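You operate a simulated robot arm through the tools that you are given. There is no shell and no other tool. Be economical: measure what you need, move in short steps, check, and stop when the job is done.

You are at the controls of a simulated two-armed robot. One attempt, no reset.

TASK
Take the rag from the top of the window table and lay it out flat on the top of the ledger table.

The check looks at the end state, three seconds after you hand in, the way a careful person would. Anything else that was tipped, shoved, dropped, spilled or broken makes it a failure.

THE ROBOT
Two 7-joint arms with two-finger grippers on one trunk, on a base that drives. Base frame: it is fixed to the floor where the robot stands at the start and does not move with it; the origin is under the middle of the robot, x ahead of it, y to its left, z up; the surface under the hand at the start is at about z = 0.74. Lengths are in m, angles in rad, forces in N, time in s.
The left shoulder is at the start at [0.051, 0.175, 1.177], the right one opposite. With the tool pointing down near the work surface each hand reaches from about 0.1 to 0.84 m from the robot's upright axis, wherever it stands, measured 20 degrees to its own side. Places, roughly: top of the ledger table [-1.5, 0.4, 0.7]. Payload 2.94 kg a hand.
The TCP of each hand is the grasp point between the finger pads, 0.03 m short of the fingertips. In the tool frame z runs along the fingers and y along their closing line. The gripper opens to 0.138 m. The gripper's body begins 0.109 m behind the TCP.
Orientation is that of the tool frame in the base frame, as a unit quaternion [x, y, z, w]. With the fingers straight down and closing along the base's y, the tool's x points along the base's -x, its y along +y and its z along -z.

THE INTERFACE
- The arms move only by the tool play_rows. It takes "left_motion", "right_motion" or both (then of equal length, played together; a hand with none holds still); each is a list of rows, each an object of numbers (a shift or turn left out is 0, a gripper value left out holds the last): "tx", "ty", "tz": the shift along the tool's x, y, z in cm; "ax", "ay", "az": the turn, a rotation vector about the tool's x, y, z in degrees; "jaw": the finger opening in cm, from 0 to 13.8. In form: [{"tx": .., "ty": .., "tz": .., "ax": .., "ay": .., "az": .., "jaw": ..}, ...]. A call has 1 to 12 rows; each row shifts and turns the commanded pose from where the row before left it, along the tool's axes as they then stand. A row lasts 0.2 s, in which the tool goes at most 0.05 m and 0.15 rad; a call with a longer step from one row to the next is refused whole, and so is a gripper value outside its range. Where a pose cannot be reached the arm comes as near as it can. A force on the tool above 40 N (or 10 N above the force at the start of the call, whichever is more), or a blocked arm, ends the call early, and 0.2 s more pass. The fingers move at their own pace and stop on an object; they squeeze with about 26 N. The grip force told is the motor's: it shows also when the fingers shut on nothing. Time passes only in rows, and 0.2 s behind the last, so rows that do not move let the fingers close. The reply holds the time, the measured pose of the TCP, the force on the tool along the base axes, the opening and the grip force, in the units named above and with some noise, with the torque about the TCP (base axes, N m) and any sound that the robot's microphone picked up, and new pictures: "show" is both (left out), scene, wrist or none (wrist: the cameras of the hands that moved).
- Cameras (640 x 400 px; columns grow to the right, rows downward): "scene" is now at [0.1107, -0.0063, 1.6346]; the picture's right is [-0.08, -1.00, -0.00], its down [-0.89, 0.07, -0.46] and it looks along [0.46, -0.04, -0.89] (base axes); focal length 270 px, centre (320, 200). "left" rides on the left gripper at [0.071, -0.019, -0.146] in its tool frame; the picture's right is [0.26, 0.96, 0.00], its down [-0.85, 0.23, -0.48] and it looks along [-0.46, 0.13, 0.88] (tool axes); focal length 280 px, centre (320, 200). "right" rides on the right gripper at [0.071, 0.019, -0.146] in its tool frame; the picture's right is [-0.26, 0.97, 0.00], its down [-0.85, -0.23, -0.48] and it looks along [-0.46, -0.12, 0.88] (tool axes); focal length 280 px, centre (320, 200). There is no depth. A picture from a camera that has moved, and an enlarged one, comes with that camera's place and axes in the base frame and with its lens.
- raise_lower(by): slides the trunk up (or, below 0, down) by that many m; the arms and the scene camera ride with it, the base frame stays. It gives what a move gives, with no picture.
- steer(legs): drives the robot by 1 to 6 legs, each [ahead, turn to the left] in m and rad, along the robot's own axes; the way and the turn of a leg run together, so that a leg with both is an arc; at most 1.5 m and 3.142 rad a leg. The arms and the cameras ride along, it lands a little off, and it stops where it bumps. It gives what a move gives, and a new picture of the scene camera.
- pan_tilt(pan, tilt): turns the head with the scene camera to pan (to the left, within 2.094 rad either way) and tilt (down, from -0.506 to 1.204), counted from straight ahead of the robot. It gives what a move gives, and a new picture of the scene camera.
- enlarge(camera, box): a new picture of the part [left, top, right, bottom] of that camera's present view, enlarged. The clock stands still meanwhile.
- close_job(): hands the job in; it is judged then, once.

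Work in short steps. Places have to be worked out from the pictures, the camera data and where the tool is seen: move nearer, look again, correct. Check each grasp and each placing, and mend what went wrong. You have 120 turns and 260 pictures in all, those below and enlarged ones among them. Open the grippers and draw the arms clear of the work before you hand the job in, unless the task says otherwise; then end with one line.

The tools are called after "Request:" as name(argument=value, ...) on one line, values as JSON. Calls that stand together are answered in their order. play_rows: Moves the arms, as the interface text tells. Its arguments: {"type":"object","properties":{"left_motion":{"type":"array"},"right_motion":{"type":"array"},"show":{"type":"string","enum":["both","scene","wrist","none"]}},"required":[]} The other tools are called the same way: raise_lower (by) slides the trunk up or down; steer (legs) drives the base; pan_tilt (pan, tilt) turns the head that bears the scene camera; enlarge (camera, box) takes an enlarged picture of a part of a camera's view; close_job () hands the job in.

At the start:

```text
clock: 0.0
left_ee_pos: [0.483, 0.1624, 0.8864]
left_tool_rot: [0.0, 1.0, 0.001, 0.0]
left_wrist_force: [-0.1, 0.1, 0.5]
left_ft_torque: [0.02, 0.01, 0.02]
left_finger_gap: 0.138
left_grasp_force: 0.1
right_ee_pos: [0.3643, -0.2316, 0.919]
right_tool_rot: [0.0, 1.0, -0.001, 0.001]
right_wrist_force: [0.3, 0.4, -0.1]
right_ft_torque: [0.0, -0.01, 0.0]
right_finger_gap: 0.1381
right_grasp_force: 0.2
trunk travel left (down, up): [-0.35, 0.384]
robot x, y, heading: [0.0028, -0.0035, -0.001]
head pan, tilt: [-0.079, 1.094]
```

scene: 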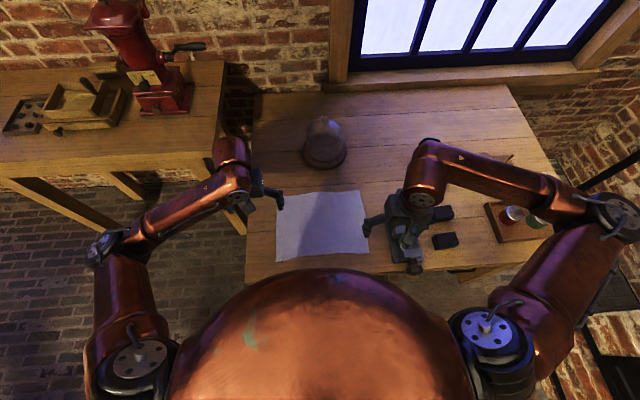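
right: 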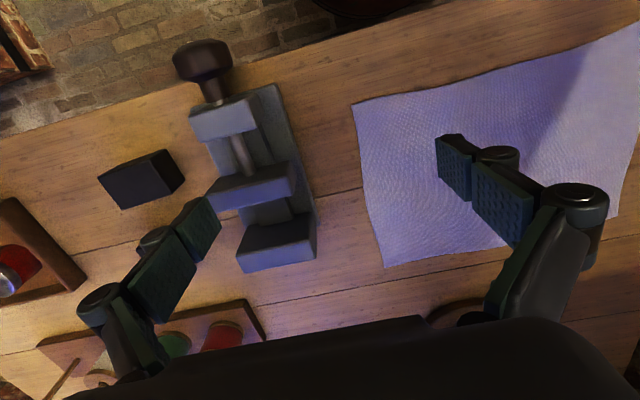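
left: 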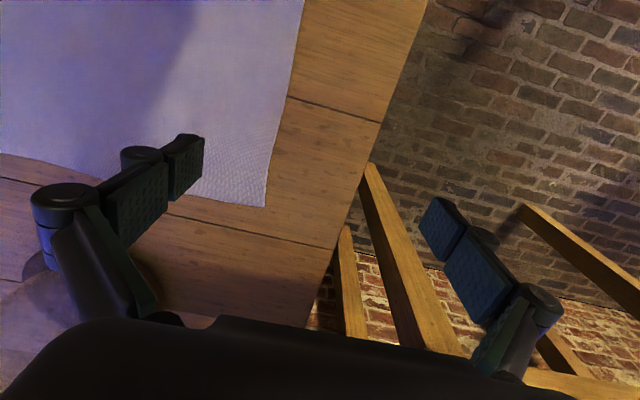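

The rag seems to span about x 0.35–0.61, y -0.20–0.12 in front of me. I look toward the ledger table behind me before touching anything.

Request:
pan_tilt(pan=2.09, tilt=0.6)

Request:
pan_tilt(pan=-2.09, tilt=0.6)

Request:
pan_tilt(pan=0, tilt=0.9)

```text
clock: 2.0
left_ee_pos: [0.4828, 0.1622, 0.8867]
left_tool_rot: [0.0, 1.0, 0.0, 0.0]
left_wrist_force: [0.2, -0.4, 0.1]
left_ft_torque: [-0.01, -0.03, 0.0]
left_finger_gap: 0.138
left_grasp_force: 0.2
right_ee_pos: [0.365, -0.2317, 0.92]
right_tool_rot: [0.0, 1.0, 0.0, 0.0]
right_wrist_force: [-0.5, -0.4, 0.9]
right_ft_torque: [0.01, -0.03, -0.02]
right_finger_gap: 0.138
right_grasp_force: 0.0
trunk travel left (down, up): [-0.35, 0.384]
robot x, y, heading: [0.0011, 0.0011, -0.001]
head pan, tilt: [2.089, 0.6]
camera scene: at [0.0037, 0.0755, 1.6729], right [0.87, 0.49, 0.0], down [0.28, -0.49, -0.83], along [-0.41, 0.72, -0.56], focal length 270 px, centre (320, 200)
```

scene: 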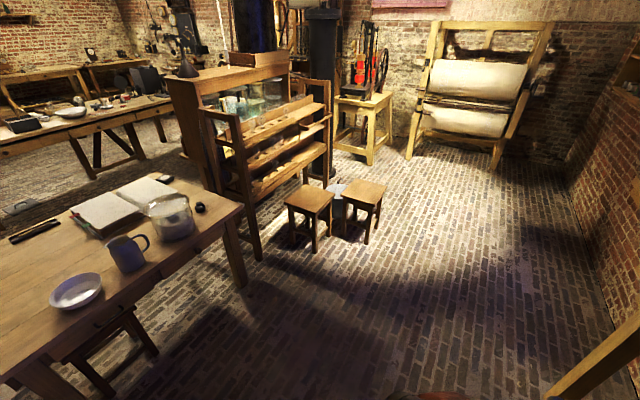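

```text
clock: 5.4
left_ee_pos: [0.4832, 0.1633, 0.8876]
left_tool_rot: [0.0, 1.0, 0.0, 0.0]
left_wrist_force: [0.2, -0.1, 0.1]
left_ft_torque: [-0.01, -0.01, -0.01]
left_finger_gap: 0.1381
left_grasp_force: 0.1
right_ee_pos: [0.3652, -0.231, 0.9188]
right_tool_rot: [0.0, 1.0, 0.0, 0.0]
right_wrist_force: [-0.5, 0.0, 0.1]
right_ft_torque: [-0.01, 0.02, 0.01]
right_finger_gap: 0.1382
right_grasp_force: 0.1
trunk travel left (down, up): [-0.35, 0.384]
robot x, y, heading: [0.0002, -0.0015, -0.002]
head pan, tilt: [-2.089, 0.6]
camera scene: at [0.0037, -0.0781, 1.6729], right [-0.87, 0.5, 0.0], down [0.28, 0.49, -0.83], along [-0.41, -0.72, -0.56], focal length 270 px, centre (320, 200)
```

scene: 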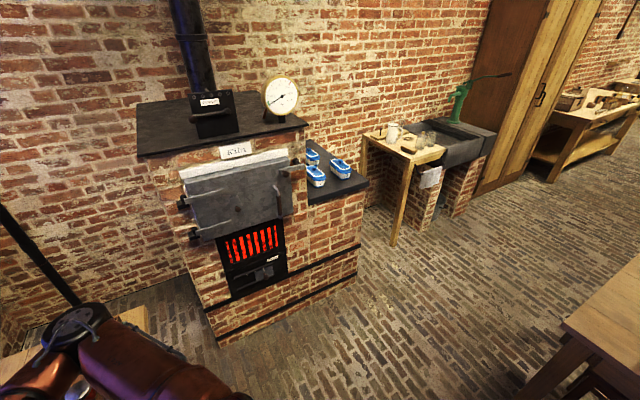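

```text
clock: 7.4
left_ee_pos: [0.4834, 0.163, 0.8869]
left_tool_rot: [0.0, 1.0, 0.0, 0.0]
left_wrist_force: [-0.2, 1.1, -0.1]
left_ft_torque: [0.0, -0.03, -0.02]
left_finger_gap: 0.1379
left_grasp_force: 0.3
right_ee_pos: [0.3649, -0.2315, 0.9192]
right_tool_rot: [0.0, 1.0, 0.0, -0.001]
right_wrist_force: [-0.5, -0.3, 0.0]
right_ft_torque: [0.02, -0.06, 0.03]
right_finger_gap: 0.138
right_grasp_force: 0.1
trunk travel left (down, up): [-0.35, 0.384]
robot x, y, heading: [-0.001, -0.0021, -0.002]
head pan, tilt: [0.0, 0.901]
camera scene: at [0.1229, -0.0014, 1.6481], right [0.0, -1.0, 0.0], down [-0.78, 0.0, -0.62], along [0.62, 0.0, -0.78], focal length 270 px, centre (320, 200)
```

scene: 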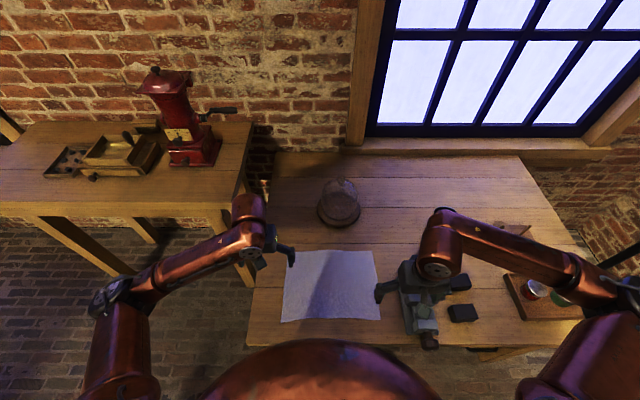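

The ledger table lies with its front edge at x≈-1.07, y from about -0.12 to 1.0, with a plate, mug, jar and book on it. I'll pinch the rag's near edge at both corners, so I turn both hands 90° to close along x and narrow the jaws, lifting the right one a bit off the vise.

Request:
play_rows(left_motion=[{"tz": -1, "az": 8.2, "jaw": 5}, {"az": 8.2}, {"az": 8.2}, {"az": 8.2}, {"az": 8.2}, {"az": 8.2}, {"az": 8.2}, {"az": 8.2}, {"az": 8.2}, {"az": 8.2}, {"az": 8}], right_motion=[{"tz": -3, "az": -8.2, "jaw": 5}, {"az": -8.2}, {"az": -8.2}, {"az": -8.2}, {"az": -8.2}, {"az": -8.2}, {"az": -8.2}, {"az": -8.2}, {"az": -8.2}, {"az": -8.2}, {"az": -8}])

```text
clock: 9.8
left_ee_pos: [0.4833, 0.1621, 0.8967]
left_tool_rot: [0.708, 0.706, 0.001, 0.0]
left_wrist_force: [0.5, -0.9, -1.4]
left_ft_torque: [0.05, 0.02, -0.01]
left_finger_gap: 0.05
left_grasp_force: 0.0
right_ee_pos: [0.3486, -0.2168, 0.929]
right_tool_rot: [-0.569, 0.822, -0.025, -0.001]
right_wrist_force: [0.0, -0.4, -0.5]
right_ft_torque: [0.05, -0.01, 0.0]
right_finger_gap: 0.05
right_grasp_force: 0.0
right hand out of reach, approached as far as the arm can: row 8, 9, 10, 11
trunk travel left (down, up): [-0.35, 0.384]
robot x, y, heading: [0.0007, -0.0019, -0.0]
head pan, tilt: [0.0, 0.901]
camera scene: at [0.1227, -0.0025, 1.6481], right [0.0, -1.0, 0.0], down [-0.78, 0.0, -0.62], along [0.62, 0.0, -0.78], focal length 270 px, centre (320, 200)
camera right: at [0.301, -0.269, 1.0746], right [-0.81, 0.58, -0.05], down [0.5, 0.73, 0.46], along [0.3, 0.35, -0.89], focal length 280 px, centre (320, 200)
camera left: at [0.4644, 0.2324, 1.0427], right [0.97, 0.26, 0.0], down [0.23, -0.85, 0.47], along [0.12, -0.46, -0.88], focal length 280 px, centre (320, 200)
```

scene: 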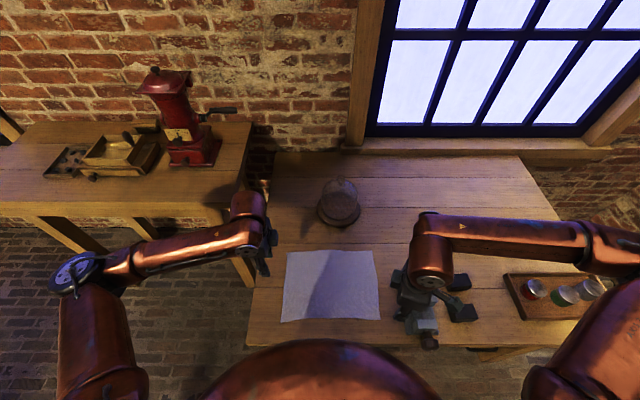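
right: 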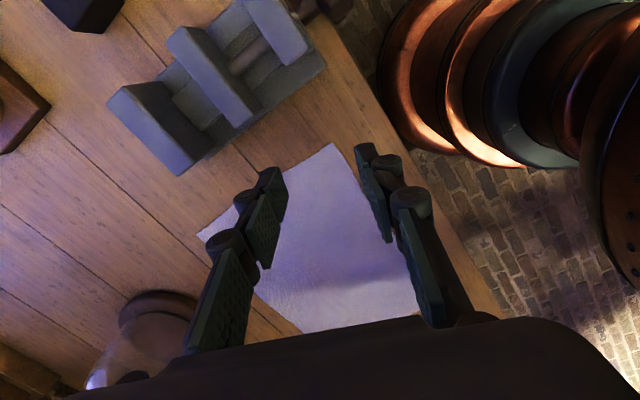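
left: 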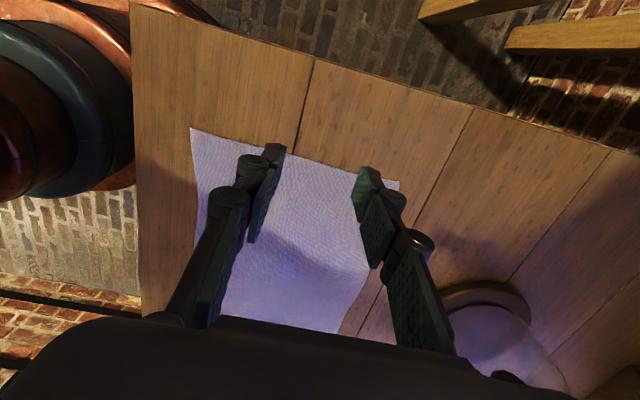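

The right hand hit a reach limit this close to the body, so I back the base up 0.15 m to get room.

Request:
steer(legs=[[-0.15, 0]])

```text
clock: 11.2
left_ee_pos: [0.3293, 0.1612, 0.8972]
left_tool_rot: [0.709, 0.706, 0.0, 0.0]
left_wrist_force: [0.4, 0.6, -0.4]
left_ft_torque: [-0.02, -0.02, 0.0]
left_finger_gap: 0.0501
left_grasp_force: 0.1
right_ee_pos: [0.1932, -0.2148, 0.9282]
right_tool_rot: [-0.567, 0.823, -0.026, -0.002]
right_wrist_force: [-0.8, -0.4, 0.0]
right_ft_torque: [-0.01, 0.0, -0.03]
right_finger_gap: 0.0499
right_grasp_force: 0.0
trunk travel left (down, up): [-0.35, 0.384]
robot x, y, heading: [-0.1542, -0.004, -0.002]
head pan, tilt: [0.0, 0.901]
camera scene: at [-0.0313, -0.0015, 1.6481], right [0.0, -1.0, 0.0], down [-0.78, 0.0, -0.62], along [0.62, 0.0, -0.78], focal length 270 px, centre (320, 200)
```

scene: 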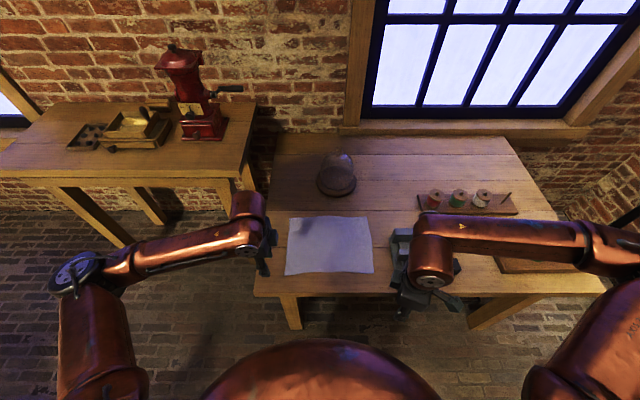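

Edge corners refine to about (0.353, 0.119) and (0.361, -0.186). I move both hands above the near corners.

Request:
play_rows(left_motion=[{"ty": 1.2, "tx": -2}, {"ty": 1.2, "tx": -2}, {"ty": 1.2, "tx": -2}, {}, {}], right_motion=[{"ty": -4, "tx": -1}, {"ty": -4, "tx": -2}, {"ty": -4, "tx": -2}, {"ty": -2, "tx": -1}, {}])

```text
clock: 12.4
left_ee_pos: [0.367, 0.1, 0.8966]
left_tool_rot: [0.708, 0.706, 0.001, -0.001]
left_wrist_force: [-0.4, 1.3, 0.1]
left_ft_torque: [-0.04, -0.01, 0.0]
left_finger_gap: 0.0497
left_grasp_force: 0.1
right_ee_pos: [0.2008, -0.2135, 0.9283]
right_tool_rot: [-0.566, 0.824, -0.028, -0.001]
right_wrist_force: [-0.6, -0.6, 0.7]
right_ft_torque: [0.03, -0.02, 0.01]
right_finger_gap: 0.05
right_grasp_force: 0.0
right hand out of reach, approached as far as the arm can: row 1, 2, 3, 4
trunk travel left (down, up): [-0.35, 0.384]
robot x, y, heading: [-0.1483, -0.0013, -0.003]
head pan, tilt: [0.0, 0.901]
camera scene: at [-0.0313, -0.0022, 1.6481], right [0.0, -1.0, 0.0], down [-0.78, 0.0, -0.62], along [0.62, 0.0, -0.78], focal length 270 px, centre (320, 200)
camera right: at [0.1537, -0.2652, 1.074], right [-0.81, 0.59, -0.05], down [0.51, 0.73, 0.46], along [0.31, 0.34, -0.89], focal length 280 px, centre (320, 200)
camera left: at [0.3476, 0.1711, 1.0419], right [0.97, 0.26, 0.0], down [0.23, -0.85, 0.47], along [0.12, -0.46, -0.88], focal length 280 px, centre (320, 200)
```

scene: 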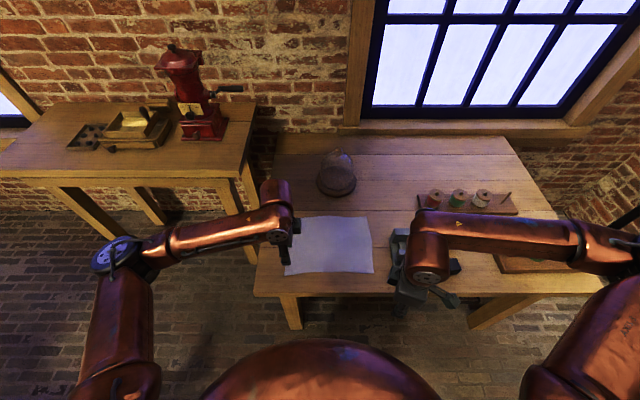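
right: 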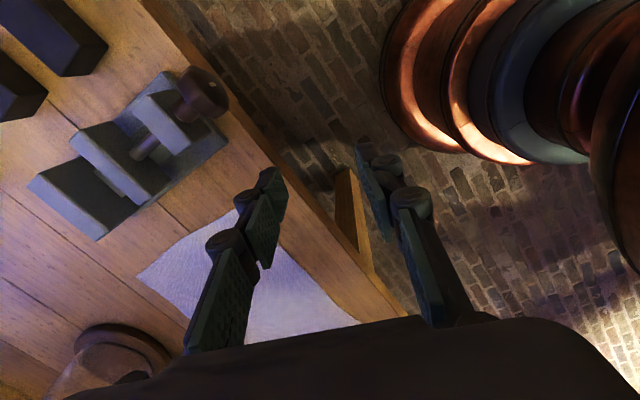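
left: 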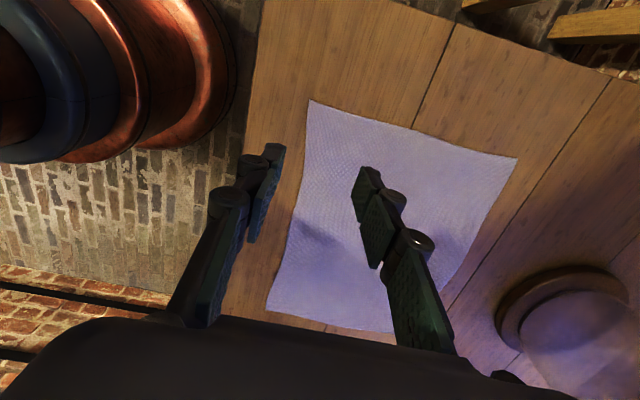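

The right wrist looks limited turning that way; I turn it back to its starting yaw and see.

Request:
play_rows(right_motion=[{"az": 8.2}, {"az": 8.2}, {"az": 8.2}, {"az": 8.2}, {"az": 8.2}, {"az": 8.2}, {"az": 8.2}, {"az": 8.2}, {"az": 8.2}, {"az": 8.2}, {"az": 8}], show="scene")

```text
clock: 14.8
left_ee_pos: [0.3668, 0.101, 0.8958]
left_tool_rot: [0.709, 0.705, 0.0, 0.0]
left_wrist_force: [0.5, 0.4, -0.4]
left_ft_torque: [0.02, 0.0, 0.0]
left_finger_gap: 0.05
left_grasp_force: 0.1
right_ee_pos: [0.1994, -0.212, 0.9267]
right_tool_rot: [0.182, 0.983, -0.02, 0.017]
right_wrist_force: [0.4, -1.0, -0.2]
right_ft_torque: [-0.01, 0.01, 0.03]
right_finger_gap: 0.0503
right_grasp_force: 0.2
trunk travel left (down, up): [-0.35, 0.384]
robot x, y, heading: [-0.1569, 0.0029, -0.004]
head pan, tilt: [0.0, 0.901]
camera scene: at [-0.0315, -0.0016, 1.6481], right [0.0, -1.0, 0.0], down [-0.78, 0.0, -0.62], along [0.62, 0.0, -0.78], focal length 270 px, centre (320, 200)
```

scene: 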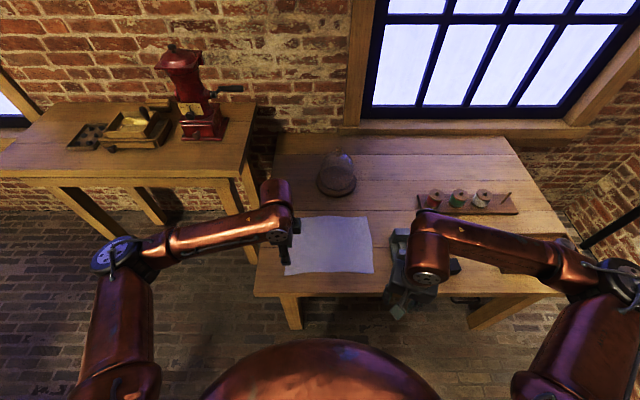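

Each call restarts from the measured pose, so the right hand is now at about +21° yaw. I move it forward and then try turning the other way to +90°.

Request:
play_rows(right_motion=[{"tx": -3.7, "ty": 1.6}, {"tx": -3.7, "ty": 1.6}, {"tx": -3.7, "ty": 1.6}, {"tx": -3.7, "ty": 1.6, "az": 7.7}, {"az": 7.7}, {"az": 7.7}, {"az": 7.7}, {"az": 7.7}, {"az": 7.7}, {"az": 7.7}, {"az": 7.7}, {"az": 7.7}])

```text
clock: 17.4
left_ee_pos: [0.3663, 0.1005, 0.898]
left_tool_rot: [0.709, 0.705, 0.0, 0.0]
left_wrist_force: [-0.5, 0.2, 0.0]
left_ft_torque: [-0.01, 0.01, -0.01]
left_finger_gap: 0.05
left_grasp_force: 0.0
right_ee_pos: [0.36, -0.204, 0.932]
right_tool_rot: [0.709, 0.705, -0.006, 0.025]
right_wrist_force: [0.1, 0.0, -0.4]
right_ft_torque: [-0.01, -0.01, -0.01]
right_finger_gap: 0.05
right_grasp_force: 0.1
trunk travel left (down, up): [-0.35, 0.384]
robot x, y, heading: [-0.1533, -0.0024, -0.002]
head pan, tilt: [0.0, 0.901]
camera scene: at [-0.0314, -0.0015, 1.6481], right [0.0, -1.0, 0.0], down [-0.78, 0.0, -0.62], along [0.62, 0.0, -0.78], focal length 270 px, centre (320, 200)
camera right: at [0.3761, -0.1275, 1.0737], right [0.96, -0.27, 0.04], down [-0.25, -0.83, 0.51], along [-0.1, -0.5, -0.86], focal length 280 px, centre (320, 200)
```

scene: 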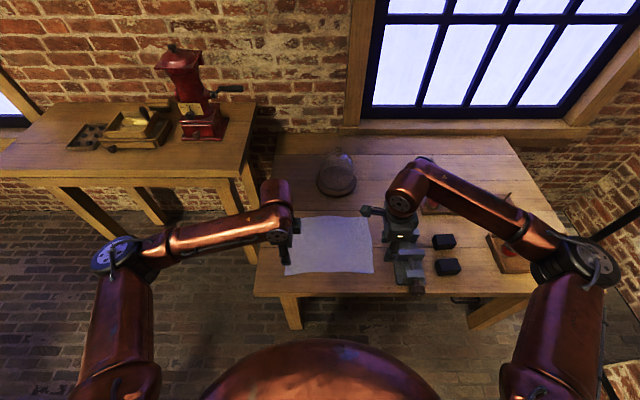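
right: 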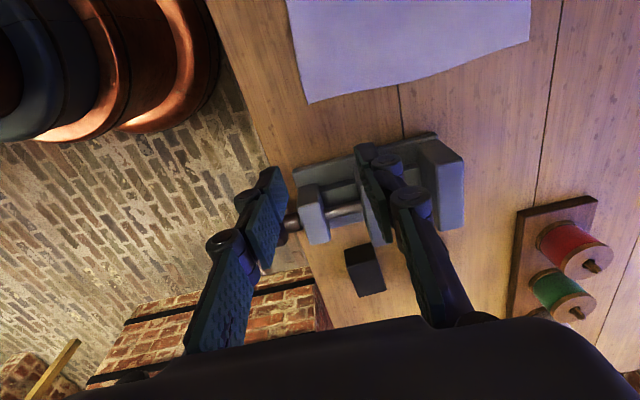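

Plus 90° works for the right hand. Near edge measured again: from (0.350, 0.124) to (0.360, -0.191). I line both hands up at the corners, level the right tool, and descend to about 2 cm above the cloth with 3 cm jaws.

Request:
play_rows(left_motion=[{"ty": -0.6, "jaw": 3}, {}, {"tz": 3.5}, {"tz": 3.6}, {"tz": 3.6}, {}], right_motion=[{"ax": 1.5, "ay": 2.5, "jaw": 3}, {"tx": 3.4, "ty": 0.9}, {"tz": 4.7}, {"tz": 4.7}, {"tz": 4.7}, {}])

```text
clock: 18.8
left_ee_pos: [0.3594, 0.1023, 0.788]
left_tool_rot: [0.709, 0.705, 0.0, 0.0]
left_wrist_force: [-0.3, -0.5, 0.1]
left_ft_torque: [-0.02, -0.05, -0.04]
left_finger_gap: 0.0302
left_grasp_force: 0.2
right_ee_pos: [0.3731, -0.1716, 0.7921]
right_tool_rot: [0.708, 0.706, 0.001, 0.001]
right_wrist_force: [0.0, 0.4, 0.0]
right_ft_torque: [-0.01, -0.03, -0.01]
right_finger_gap: 0.0299
right_grasp_force: 0.1
trunk travel left (down, up): [-0.35, 0.384]
robot x, y, heading: [-0.1569, -0.0033, -0.004]
head pan, tilt: [0.0, 0.901]
camera scene: at [-0.0321, -0.0008, 1.6483], right [0.0, -1.0, 0.0], down [-0.78, 0.0, -0.62], along [0.62, 0.0, -0.78], focal length 270 px, centre (320, 200)
camera right: at [0.392, -0.1002, 0.9369], right [0.96, -0.27, 0.0], down [-0.23, -0.85, 0.48], along [-0.12, -0.46, -0.88], focal length 280 px, centre (320, 200)
camera left: at [0.3409, 0.1725, 0.933], right [0.97, 0.26, 0.0], down [0.23, -0.85, 0.48], along [0.12, -0.46, -0.88], focal length 280 px, centre (320, 200)
```

scene: 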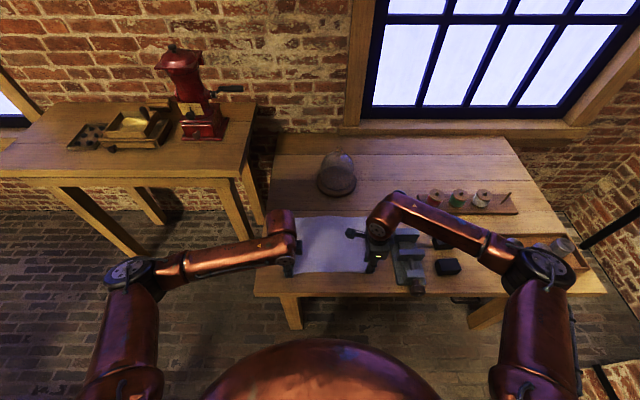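
right: 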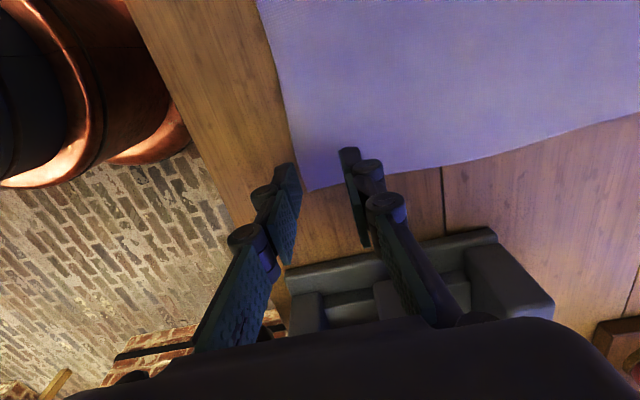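
left: 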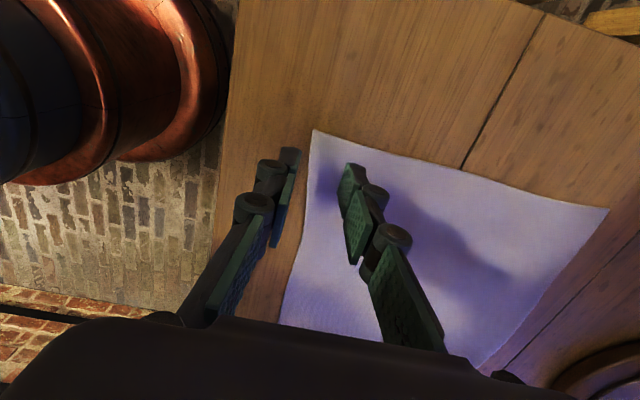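

Both hands straddle the near edge near the corners as intended. I descend slowly to touch the table lightly.

Request:
play_rows(left_motion=[{"tz": 1.0}, {"tz": 0.4}, {"tz": 0.3}, {}], right_motion=[{"tz": 1.0, "ty": -0.4}, {"tz": 0.6}, {"tz": 0.5}, {}], show="wrist")

```text
clock: 19.8
left_ee_pos: [0.359, 0.1011, 0.774]
left_tool_rot: [0.708, 0.707, 0.0, 0.0]
left_wrist_force: [-0.3, 0.1, -0.4]
left_ft_torque: [-0.01, -0.01, 0.02]
left_finger_gap: 0.0298
left_grasp_force: 0.0
right_ee_pos: [0.3662, -0.1699, 0.7717]
right_tool_rot: [0.708, 0.706, 0.0, 0.0]
right_wrist_force: [-0.1, -0.3, 4.2]
right_ft_torque: [-0.06, -0.1, -0.05]
right_finger_gap: 0.0298
right_grasp_force: 0.2
trunk travel left (down, up): [-0.35, 0.384]
robot x, y, heading: [-0.1525, -0.0034, 0.0]
head pan, tilt: [0.0, 0.901]
camera right: at [0.3855, -0.0992, 0.9154], right [0.96, -0.27, 0.0], down [-0.23, -0.85, 0.48], along [-0.12, -0.46, -0.88], focal length 280 px, centre (320, 200)
camera left: at [0.3405, 0.1717, 0.9186], right [0.97, 0.26, 0.0], down [0.23, -0.85, 0.48], along [0.12, -0.46, -0.88], focal length 280 px, centre (320, 200)
```

right: 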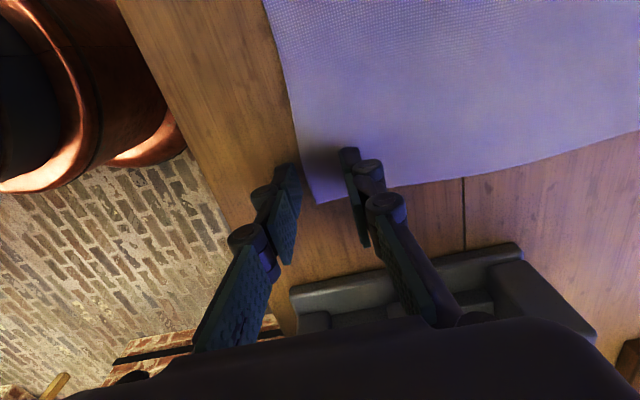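
left: 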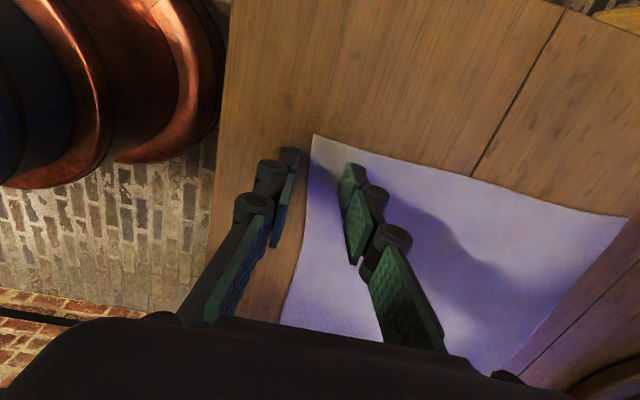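

Right fingers touch (about 4 N) at TCP z 0.772. I bring the left down to the same height and close both jaws.

Request:
play_rows(left_motion=[{"tz": 0.3}, {"tz": 0.1}, {"jaw": 1}, {"jaw": 0}, {}, {}, {}], right_motion=[{}, {"tz": 0.1}, {"jaw": 1}, {"jaw": 0}, {}, {}, {}], show="wrist")

```text
clock: 21.4
left_ee_pos: [0.3593, 0.1025, 0.7693]
left_tool_rot: [0.709, 0.706, 0.0, 0.0]
left_wrist_force: [-1.2, -0.5, 5.1]
left_ft_torque: [0.01, -0.01, -0.01]
left_finger_gap: 0.0007
left_grasp_force: 23.6
right_ee_pos: [0.3661, -0.17, 0.7696]
right_tool_rot: [0.708, 0.706, 0.0, 0.0]
right_wrist_force: [0.8, 1.8, 0.4]
right_ft_torque: [-0.06, -0.14, -0.04]
right_finger_gap: 0.0047
right_grasp_force: 34.5
trunk travel left (down, up): [-0.35, 0.384]
robot x, y, heading: [-0.1551, 0.0012, -0.003]
head pan, tilt: [0.0, 0.901]
camera right: at [0.3849, -0.0994, 0.914], right [0.96, -0.26, 0.0], down [-0.23, -0.85, 0.48], along [-0.13, -0.46, -0.88], focal length 280 px, centre (320, 200)
camera left: at [0.341, 0.172, 0.9145], right [0.97, 0.26, 0.0], down [0.23, -0.85, 0.48], along [0.12, -0.46, -0.88], focal length 280 px, centre (320, 200)
```

right: 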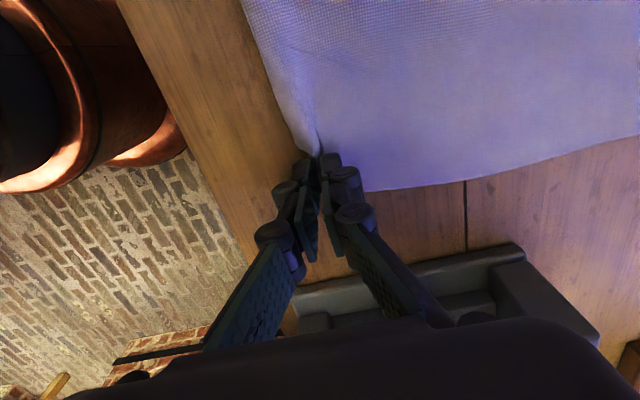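
left: 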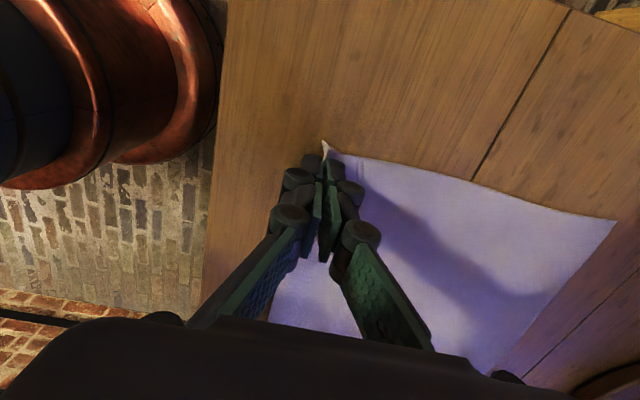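

The right gripped a fold (gap 4.7 mm); the left gap is only 0.7 mm, so I test with a small lift.

Request:
play_rows(left_motion=[{"tz": -1}, {"tz": -1}, {"tz": -1}, {"tz": -1}, {}], right_motion=[{"tz": -1}, {"tz": -1}, {"tz": -1}, {"tz": -1}, {}])

```text
clock: 22.6
left_ee_pos: [0.3596, 0.1015, 0.8096]
left_tool_rot: [0.708, 0.706, -0.001, -0.001]
left_wrist_force: [-0.2, 0.2, -1.6]
left_ft_torque: [0.01, -0.02, 0.02]
left_finger_gap: 0.0033
left_grasp_force: 23.1
right_ee_pos: [0.3664, -0.1712, 0.8089]
right_tool_rot: [0.708, 0.706, 0.001, 0.001]
right_wrist_force: [-0.2, 0.2, -0.8]
right_ft_torque: [0.03, 0.04, 0.02]
right_finger_gap: 0.0046
right_grasp_force: 22.5
trunk travel left (down, up): [-0.35, 0.384]
robot x, y, heading: [-0.1547, 0.003, -0.007]
head pan, tilt: [0.0, 0.901]
camera scene: at [-0.0315, -0.0015, 1.6481], right [0.0, -1.0, 0.0], down [-0.78, 0.0, -0.62], along [0.62, 0.0, -0.78], focal length 270 px, centre (320, 200)
camera right: at [0.3844, -0.0998, 0.9528], right [0.96, -0.26, 0.0], down [-0.23, -0.85, 0.48], along [-0.12, -0.46, -0.88], focal length 280 px, centre (320, 200)
camera left: at [0.3412, 0.1725, 0.9551], right [0.97, 0.26, 0.0], down [0.23, -0.85, 0.48], along [0.12, -0.46, -0.88], focal length 280 px, centre (320, 200)
```

scene: 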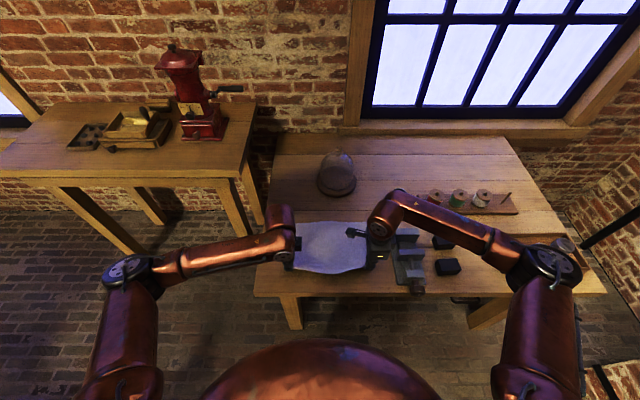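
right: 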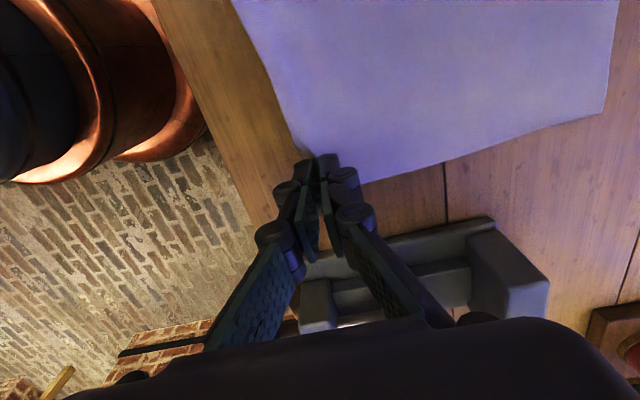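
left: 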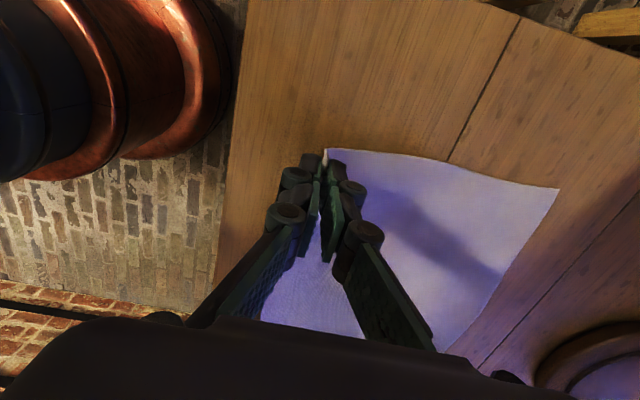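

Both corners are held. I raise the trunk so that the whole rag hangs clear of the table.

Request:
raise_lower(by=0.35)

Request:
pan_tilt(pan=0, tilt=1.0)

```text
clock: 26.0
left_ee_pos: [0.3592, 0.1022, 1.1594]
left_tool_rot: [0.708, 0.706, 0.0, -0.001]
left_wrist_force: [-0.3, -0.5, 2.7]
left_ft_torque: [-0.04, -0.04, -0.01]
left_finger_gap: 0.0016
left_grasp_force: 27.8
right_ee_pos: [0.3663, -0.1698, 1.1588]
right_tool_rot: [0.708, 0.706, 0.0, 0.0]
right_wrist_force: [0.3, 0.0, 0.7]
right_ft_torque: [-0.01, 0.01, -0.01]
right_finger_gap: 0.0
right_grasp_force: 25.9
trunk travel left (down, up): [-0.7, 0.034]
robot x, y, heading: [-0.1567, 0.0006, -0.001]
head pan, tilt: [0.0, 0.901]
```

```text
clock: 26.7
left_ee_pos: [0.3597, 0.1016, 1.1577]
left_tool_rot: [0.708, 0.706, 0.0, 0.0]
left_wrist_force: [-0.2, 0.4, -1.8]
left_ft_torque: [-0.03, 0.03, 0.0]
left_finger_gap: 0.0038
left_grasp_force: 27.1
right_ee_pos: [0.3651, -0.1702, 1.1601]
right_tool_rot: [0.708, 0.706, 0.0, 0.0]
right_wrist_force: [-0.7, -0.1, 0.6]
right_ft_torque: [0.0, -0.01, 0.03]
right_finger_gap: 0.0
right_grasp_force: 25.7
trunk travel left (down, up): [-0.7, 0.034]
robot x, y, heading: [-0.1508, -0.0025, -0.001]
head pan, tilt: [0.0, 1.0]
camera scene: at [-0.1038, -0.0012, 1.9908], right [0.0, -1.0, 0.0], down [-0.84, 0.0, -0.54], along [0.54, 0.0, -0.84], focal length 270 px, centre (320, 200)
```

scene: 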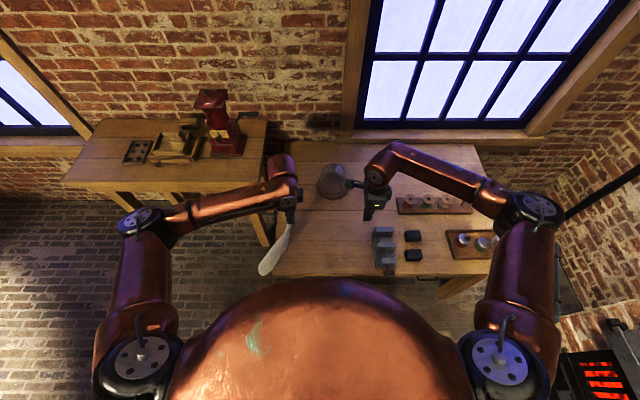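

The right hand lost its corner (gap 0); the rag hangs from the left hand. I look at how it hangs.

Request:
enlarge(camera="scene", box=[220, 140, 420, 300])

Request:
play_rows(left_motion=[{}], right_motion=[{"jaw": 3}], show="wrist")

```text
2.50 times, centred on (320, 220) of scene
camera zoom: at [-0.1038, -0.0012, 1.9908], right [0.0, -1.0, 0.0], down [-0.84, 0.0, -0.54], along [0.54, 0.0, -0.84], focal length 675 px, centre (320, 150)
```

zoom: 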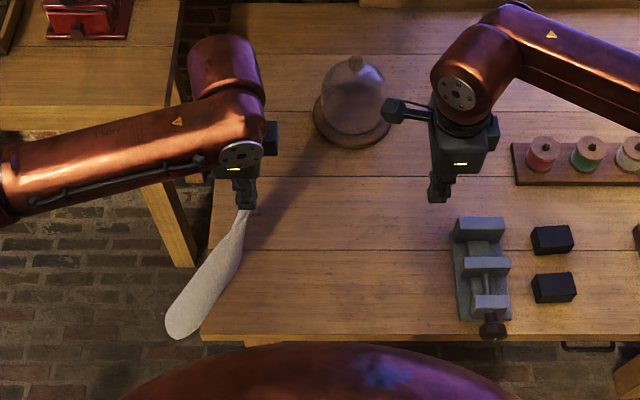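

```text
clock: 27.1
left_ee_pos: [0.3587, 0.1018, 1.1588]
left_tool_rot: [0.709, 0.705, 0.0, 0.0]
left_wrist_force: [-0.5, 0.5, 2.3]
left_ft_torque: [0.0, -0.06, 0.0]
left_finger_gap: 0.0002
left_grasp_force: 22.5
right_ee_pos: [0.3648, -0.1693, 1.1607]
right_tool_rot: [0.708, 0.706, 0.0, 0.0]
right_wrist_force: [0.4, -0.1, -0.4]
right_ft_torque: [0.0, -0.03, -0.03]
right_finger_gap: 0.0298
right_grasp_force: 0.3
trunk travel left (down, up): [-0.7, 0.034]
robot x, y, heading: [-0.1515, -0.0004, -0.005]
head pan, tilt: [0.0, 1.0]
camera right: at [0.3849, -0.0992, 1.304], right [0.96, -0.26, 0.0], down [-0.23, -0.85, 0.48], along [-0.13, -0.46, -0.88], focal length 280 px, centre (320, 200)
camera left: at [0.3408, 0.1718, 1.3045], right [0.97, 0.26, 0.0], down [0.23, -0.85, 0.48], along [0.12, -0.46, -0.88], focal length 280 px, centre (320, 200)
```

right: 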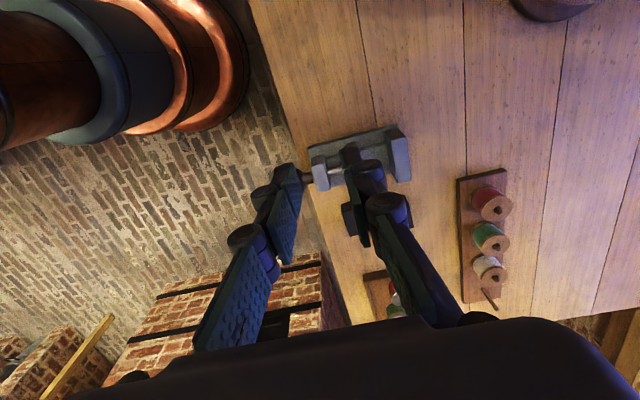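
left: 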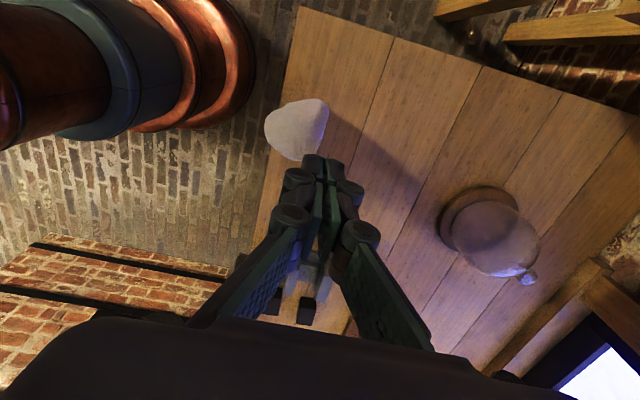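

The rag hangs gathered from the left corner. I'll lay it back out on the window table by lowering it while drawing the hand diagonally toward me, then regrip. First I move the left hand out over the far-left part and the right hand aside.

Request:
play_rows(left_motion=[{"ty": 3, "tx": -0.4}, {"ty": 3, "tx": -0.4}, {"ty": 3, "tx": -0.4}, {"ty": 3, "tx": -0.4}, {"ty": 3, "tx": -0.4}, {"ty": 3, "tx": -0.4}, {"ty": 3, "tx": -0.4}, {"ty": 3, "tx": -0.2}, {}, {}], right_motion=[{"tx": -3}, {"tx": -3}, {"tx": -3}, {"tx": -3}, {"tx": -2}, {"tx": -2}, {}, {}, {}, {}])

```text
clock: 29.3
left_ee_pos: [0.5894, 0.0717, 1.1599]
left_tool_rot: [0.708, 0.706, 0.0, 0.001]
left_wrist_force: [-0.8, 0.8, -1.2]
left_ft_torque: [0.05, 0.01, -0.04]
left_finger_gap: 0.0007
left_grasp_force: 22.6
left hand out of reach, approached as far as the arm can: row 8
right_ee_pos: [0.3639, -0.3291, 1.1612]
right_tool_rot: [0.708, 0.707, 0.002, 0.0]
right_wrist_force: [-0.4, -0.3, -0.5]
right_ft_torque: [-0.01, 0.0, 0.01]
right_finger_gap: 0.03
right_grasp_force: 0.1
trunk travel left (down, up): [-0.7, 0.034]
robot x, y, heading: [-0.1525, -0.0012, -0.006]
head pan, tilt: [0.0, 1.0]
camera scene: at [-0.1045, -0.0013, 1.9908], right [0.0, -1.0, 0.0], down [-0.84, 0.0, -0.54], along [0.54, 0.0, -0.84], focal length 270 px, centre (320, 200)
camera right: at [0.3834, -0.2575, 1.3045], right [0.96, -0.26, 0.0], down [-0.23, -0.85, 0.48], along [-0.12, -0.46, -0.88], focal length 280 px, centre (320, 200)
camera left: at [0.5709, 0.1428, 1.3051], right [0.97, 0.26, 0.0], down [0.23, -0.85, 0.48], along [0.12, -0.46, -0.88], focal length 280 px, centre (320, 200)
```

scene: 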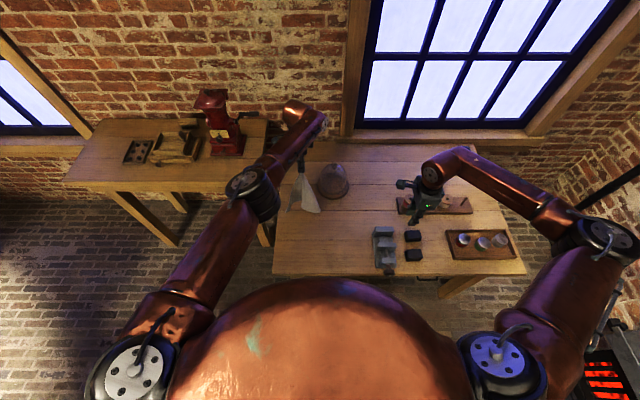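
right: 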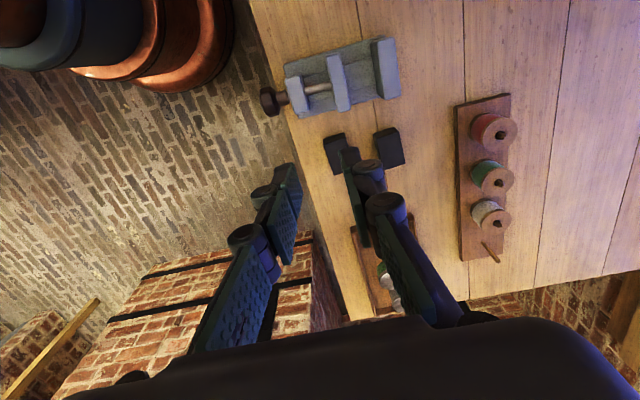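
left: 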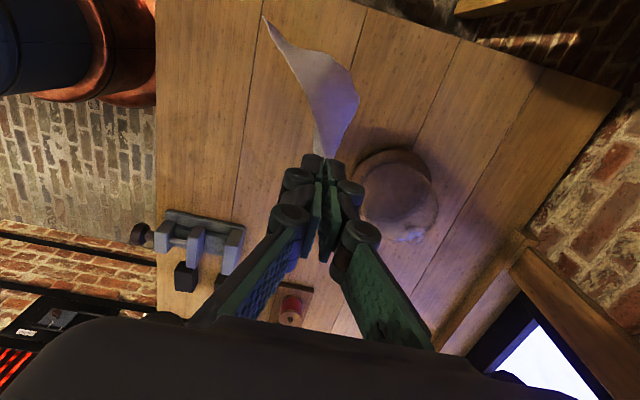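

The rag hangs in a fan now. Closer look before lowering.

Request:
enlarge(camera="scene", box=[250, 120, 410, 248])

Request:
enlarge(camera="left", box=[220, 0, 460, 192])

```text
3.12 times, centred on (330, 184) of scene
camera zoom: at [-0.1045, -0.0013, 1.9908], right [0.0, -1.0, 0.0], down [-0.84, 0.0, -0.54], along [0.54, 0.0, -0.84], focal length 844 px, centre (289, 250)
```

zoom: 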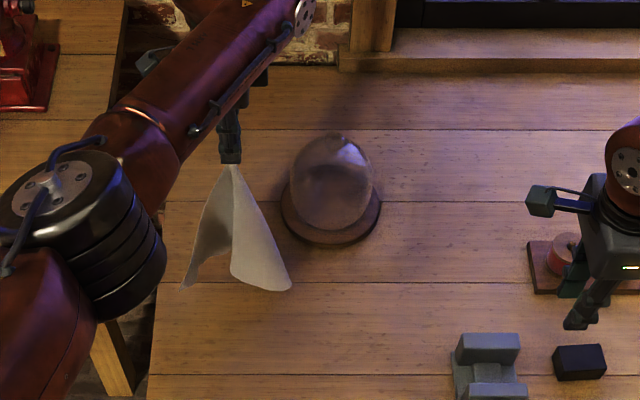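

```text
2.08 times, centred on (340, 96) of left
camera zoom: at [0.5709, 0.1428, 1.3051], right [0.97, 0.26, 0.0], down [0.23, -0.85, 0.48], along [0.12, -0.46, -0.88], focal length 584 px, centre (278, 417)
```

zoom: 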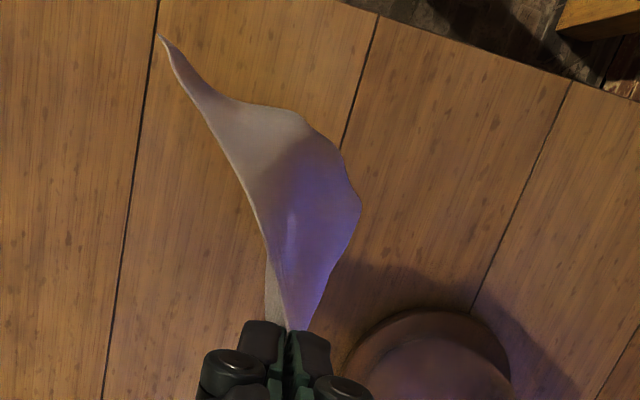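

Lower 8 cm straight first to see the bottom touch the table.

Request:
play_rows(left_motion=[{"tz": 2, "ty": -1}, {"tz": 2, "ty": -1}, {"tz": 2, "ty": -1}, {"tz": 2}, {}])

```text
clock: 30.5
left_ee_pos: [0.5591, 0.0713, 1.0811]
left_tool_rot: [0.708, 0.706, 0.0, 0.0]
left_wrist_force: [-0.2, 0.8, 1.7]
left_ft_torque: [0.0, -0.01, -0.01]
left_finger_gap: 0.0
left_grasp_force: 25.2
right_ee_pos: [0.3651, -0.3296, 1.16]
right_tool_rot: [0.708, 0.706, 0.001, 0.001]
right_wrist_force: [0.2, 0.8, 0.4]
right_ft_torque: [0.01, 0.02, 0.03]
right_finger_gap: 0.0297
right_grasp_force: 0.0
trunk travel left (down, up): [-0.7, 0.034]
robot x, y, heading: [-0.1536, 0.0001, -0.004]
head pan, tilt: [0.0, 1.0]
camera scene: at [-0.1045, -0.0017, 1.9908], right [0.0, -1.0, 0.0], down [-0.84, 0.0, -0.54], along [0.54, 0.0, -0.84], focal length 270 px, centre (320, 200)
camera left: at [0.5408, 0.1417, 1.2262], right [0.97, 0.26, 0.0], down [0.23, -0.85, 0.48], along [0.12, -0.46, -0.88], focal length 280 px, centre (320, 200)
```

scene: 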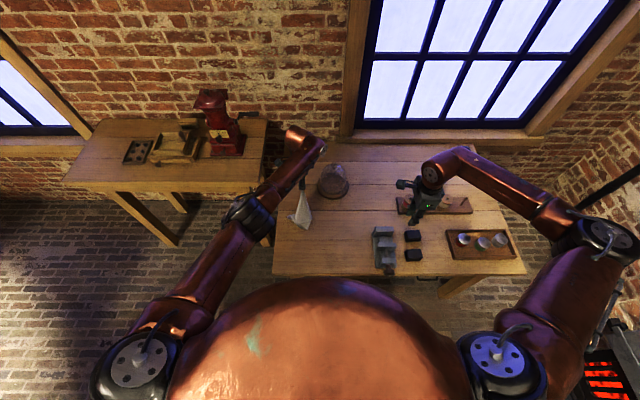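
left: 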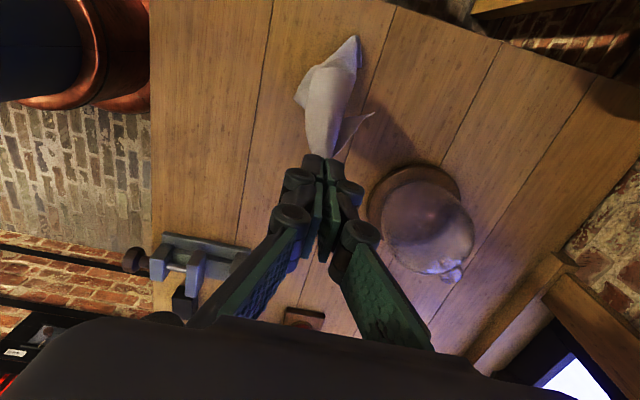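

The tail is near the table. Now I draw the hand down and back to the near right in an arc.

Request:
play_rows(left_motion=[{"tz": 2}, {"tz": 2}, {"tz": 1.5, "tx": -1, "ty": -1}, {"tz": 1.5, "tx": -2, "ty": -1.8}, {"tz": 2, "tx": -2, "ty": -1.8}, {"tz": 2, "tx": -2, "ty": -1.8}, {"tz": 2.3, "tx": -2, "ty": -1.8}, {"tz": 2.3, "tx": -2, "ty": -1.8}, {"tz": 2.5, "tx": -2, "ty": -1.8}, {"tz": 2.5, "tx": -2, "ty": -1.8}, {"tz": 2.5, "tx": -2, "ty": -1.8}, {"tz": 2.5, "tx": -2, "ty": -1.8}])

```text
clock: 33.1
left_ee_pos: [0.3855, -0.0802, 0.858]
left_tool_rot: [0.708, 0.706, 0.0, -0.001]
left_wrist_force: [-0.1, -0.4, -2.6]
left_ft_torque: [0.08, 0.0, -0.01]
left_finger_gap: 0.0021
left_grasp_force: 26.7
left hand out of reach, approached as far as the arm can: row 2, 9, 10, 11, 12
right_ee_pos: [0.3635, -0.3301, 1.16]
right_tool_rot: [0.708, 0.706, 0.001, 0.0]
right_wrist_force: [-0.4, 1.2, 0.3]
right_ft_torque: [0.01, -0.03, -0.02]
right_finger_gap: 0.0299
right_grasp_force: 0.1
trunk travel left (down, up): [-0.7, 0.034]
robot x, y, heading: [-0.1572, -0.0016, -0.007]
head pan, tilt: [0.0, 1.0]
camera scene: at [-0.1058, -0.0035, 1.9909], right [0.0, -1.0, 0.0], down [-0.84, 0.0, -0.54], along [0.54, 0.0, -0.84], focal length 270 px, centre (320, 200)
camera left: at [0.3666, -0.0108, 1.0038], right [0.97, 0.26, 0.0], down [0.23, -0.85, 0.47], along [0.12, -0.46, -0.88], focal length 280 px, centre (320, 200)
```

scene: 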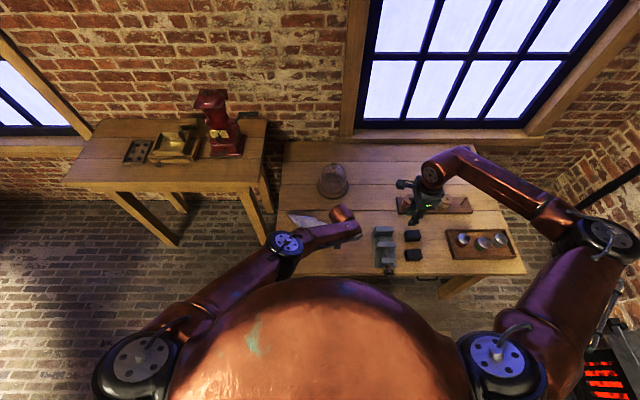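
left: 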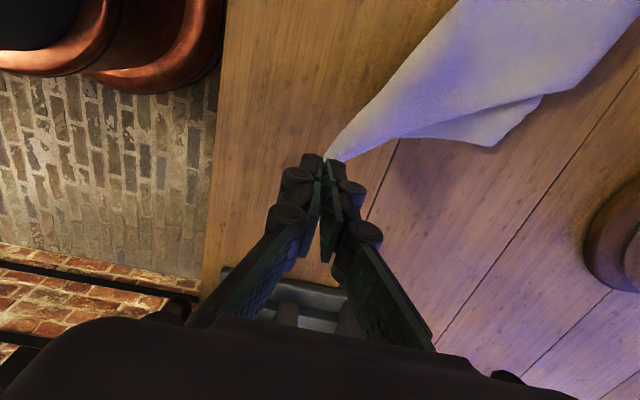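

It lies out mostly, still held at the corner at z 0.858. The arm can't reach lower with the trunk up, so I lower the trunk 8 cm.

Request:
raise_lower(by=-0.08)

Request:
enlarge(camera="left", box=[180, 0, 640, 288])

Request:
enlarge(camera="scene", box=[240, 160, 440, 300])

```text
clock: 34.3
left_ee_pos: [0.3857, -0.0807, 0.7793]
left_tool_rot: [0.708, 0.706, 0.001, -0.001]
left_wrist_force: [-0.7, 1.0, 1.3]
left_ft_torque: [0.0, 0.01, 0.03]
left_finger_gap: 0.0
left_grasp_force: 22.1
right_ee_pos: [0.365, -0.3297, 1.0804]
right_tool_rot: [0.709, 0.706, 0.001, 0.001]
right_wrist_force: [-0.7, -0.7, -0.1]
right_ft_torque: [0.0, -0.01, -0.01]
right_finger_gap: 0.03
right_grasp_force: 0.1
trunk travel left (down, up): [-0.62, 0.114]
robot x, y, heading: [-0.1518, 0.0015, -0.007]
head pan, tilt: [0.0, 1.0]
```

```text
1.39 times, centred on (410, 144) of left
camera zoom: at [0.3667, -0.0104, 0.9253], right [0.97, 0.26, 0.0], down [0.23, -0.85, 0.47], along [0.12, -0.46, -0.88], focal length 389 px, centre (195, 278)
```

zoom: 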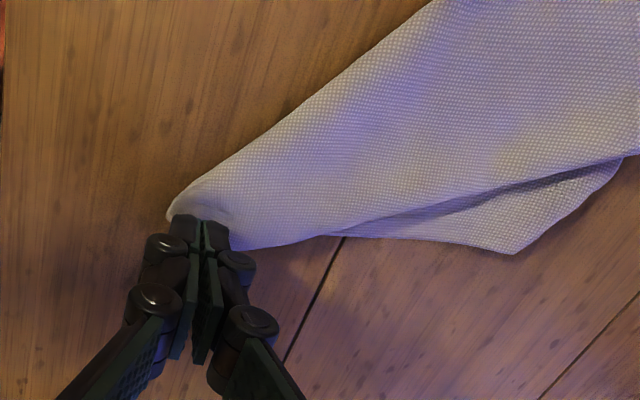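

```text
2.86 times, centred on (340, 230) of scene
camera zoom: at [-0.102, -0.0025, 1.9111], right [0.0, -1.0, 0.0], down [-0.84, 0.0, -0.54], along [0.54, 0.0, -0.84], focal length 771 px, centre (263, 114)
```

zoom: 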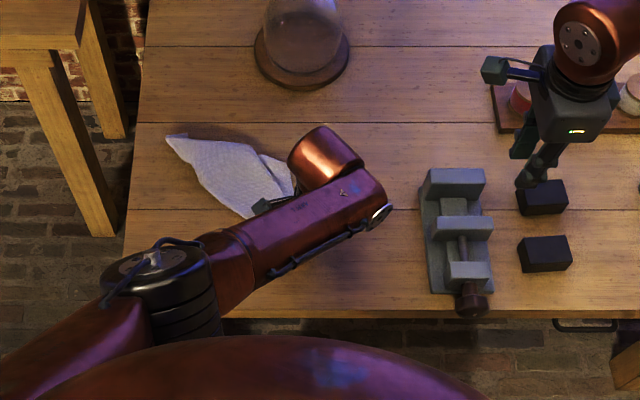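

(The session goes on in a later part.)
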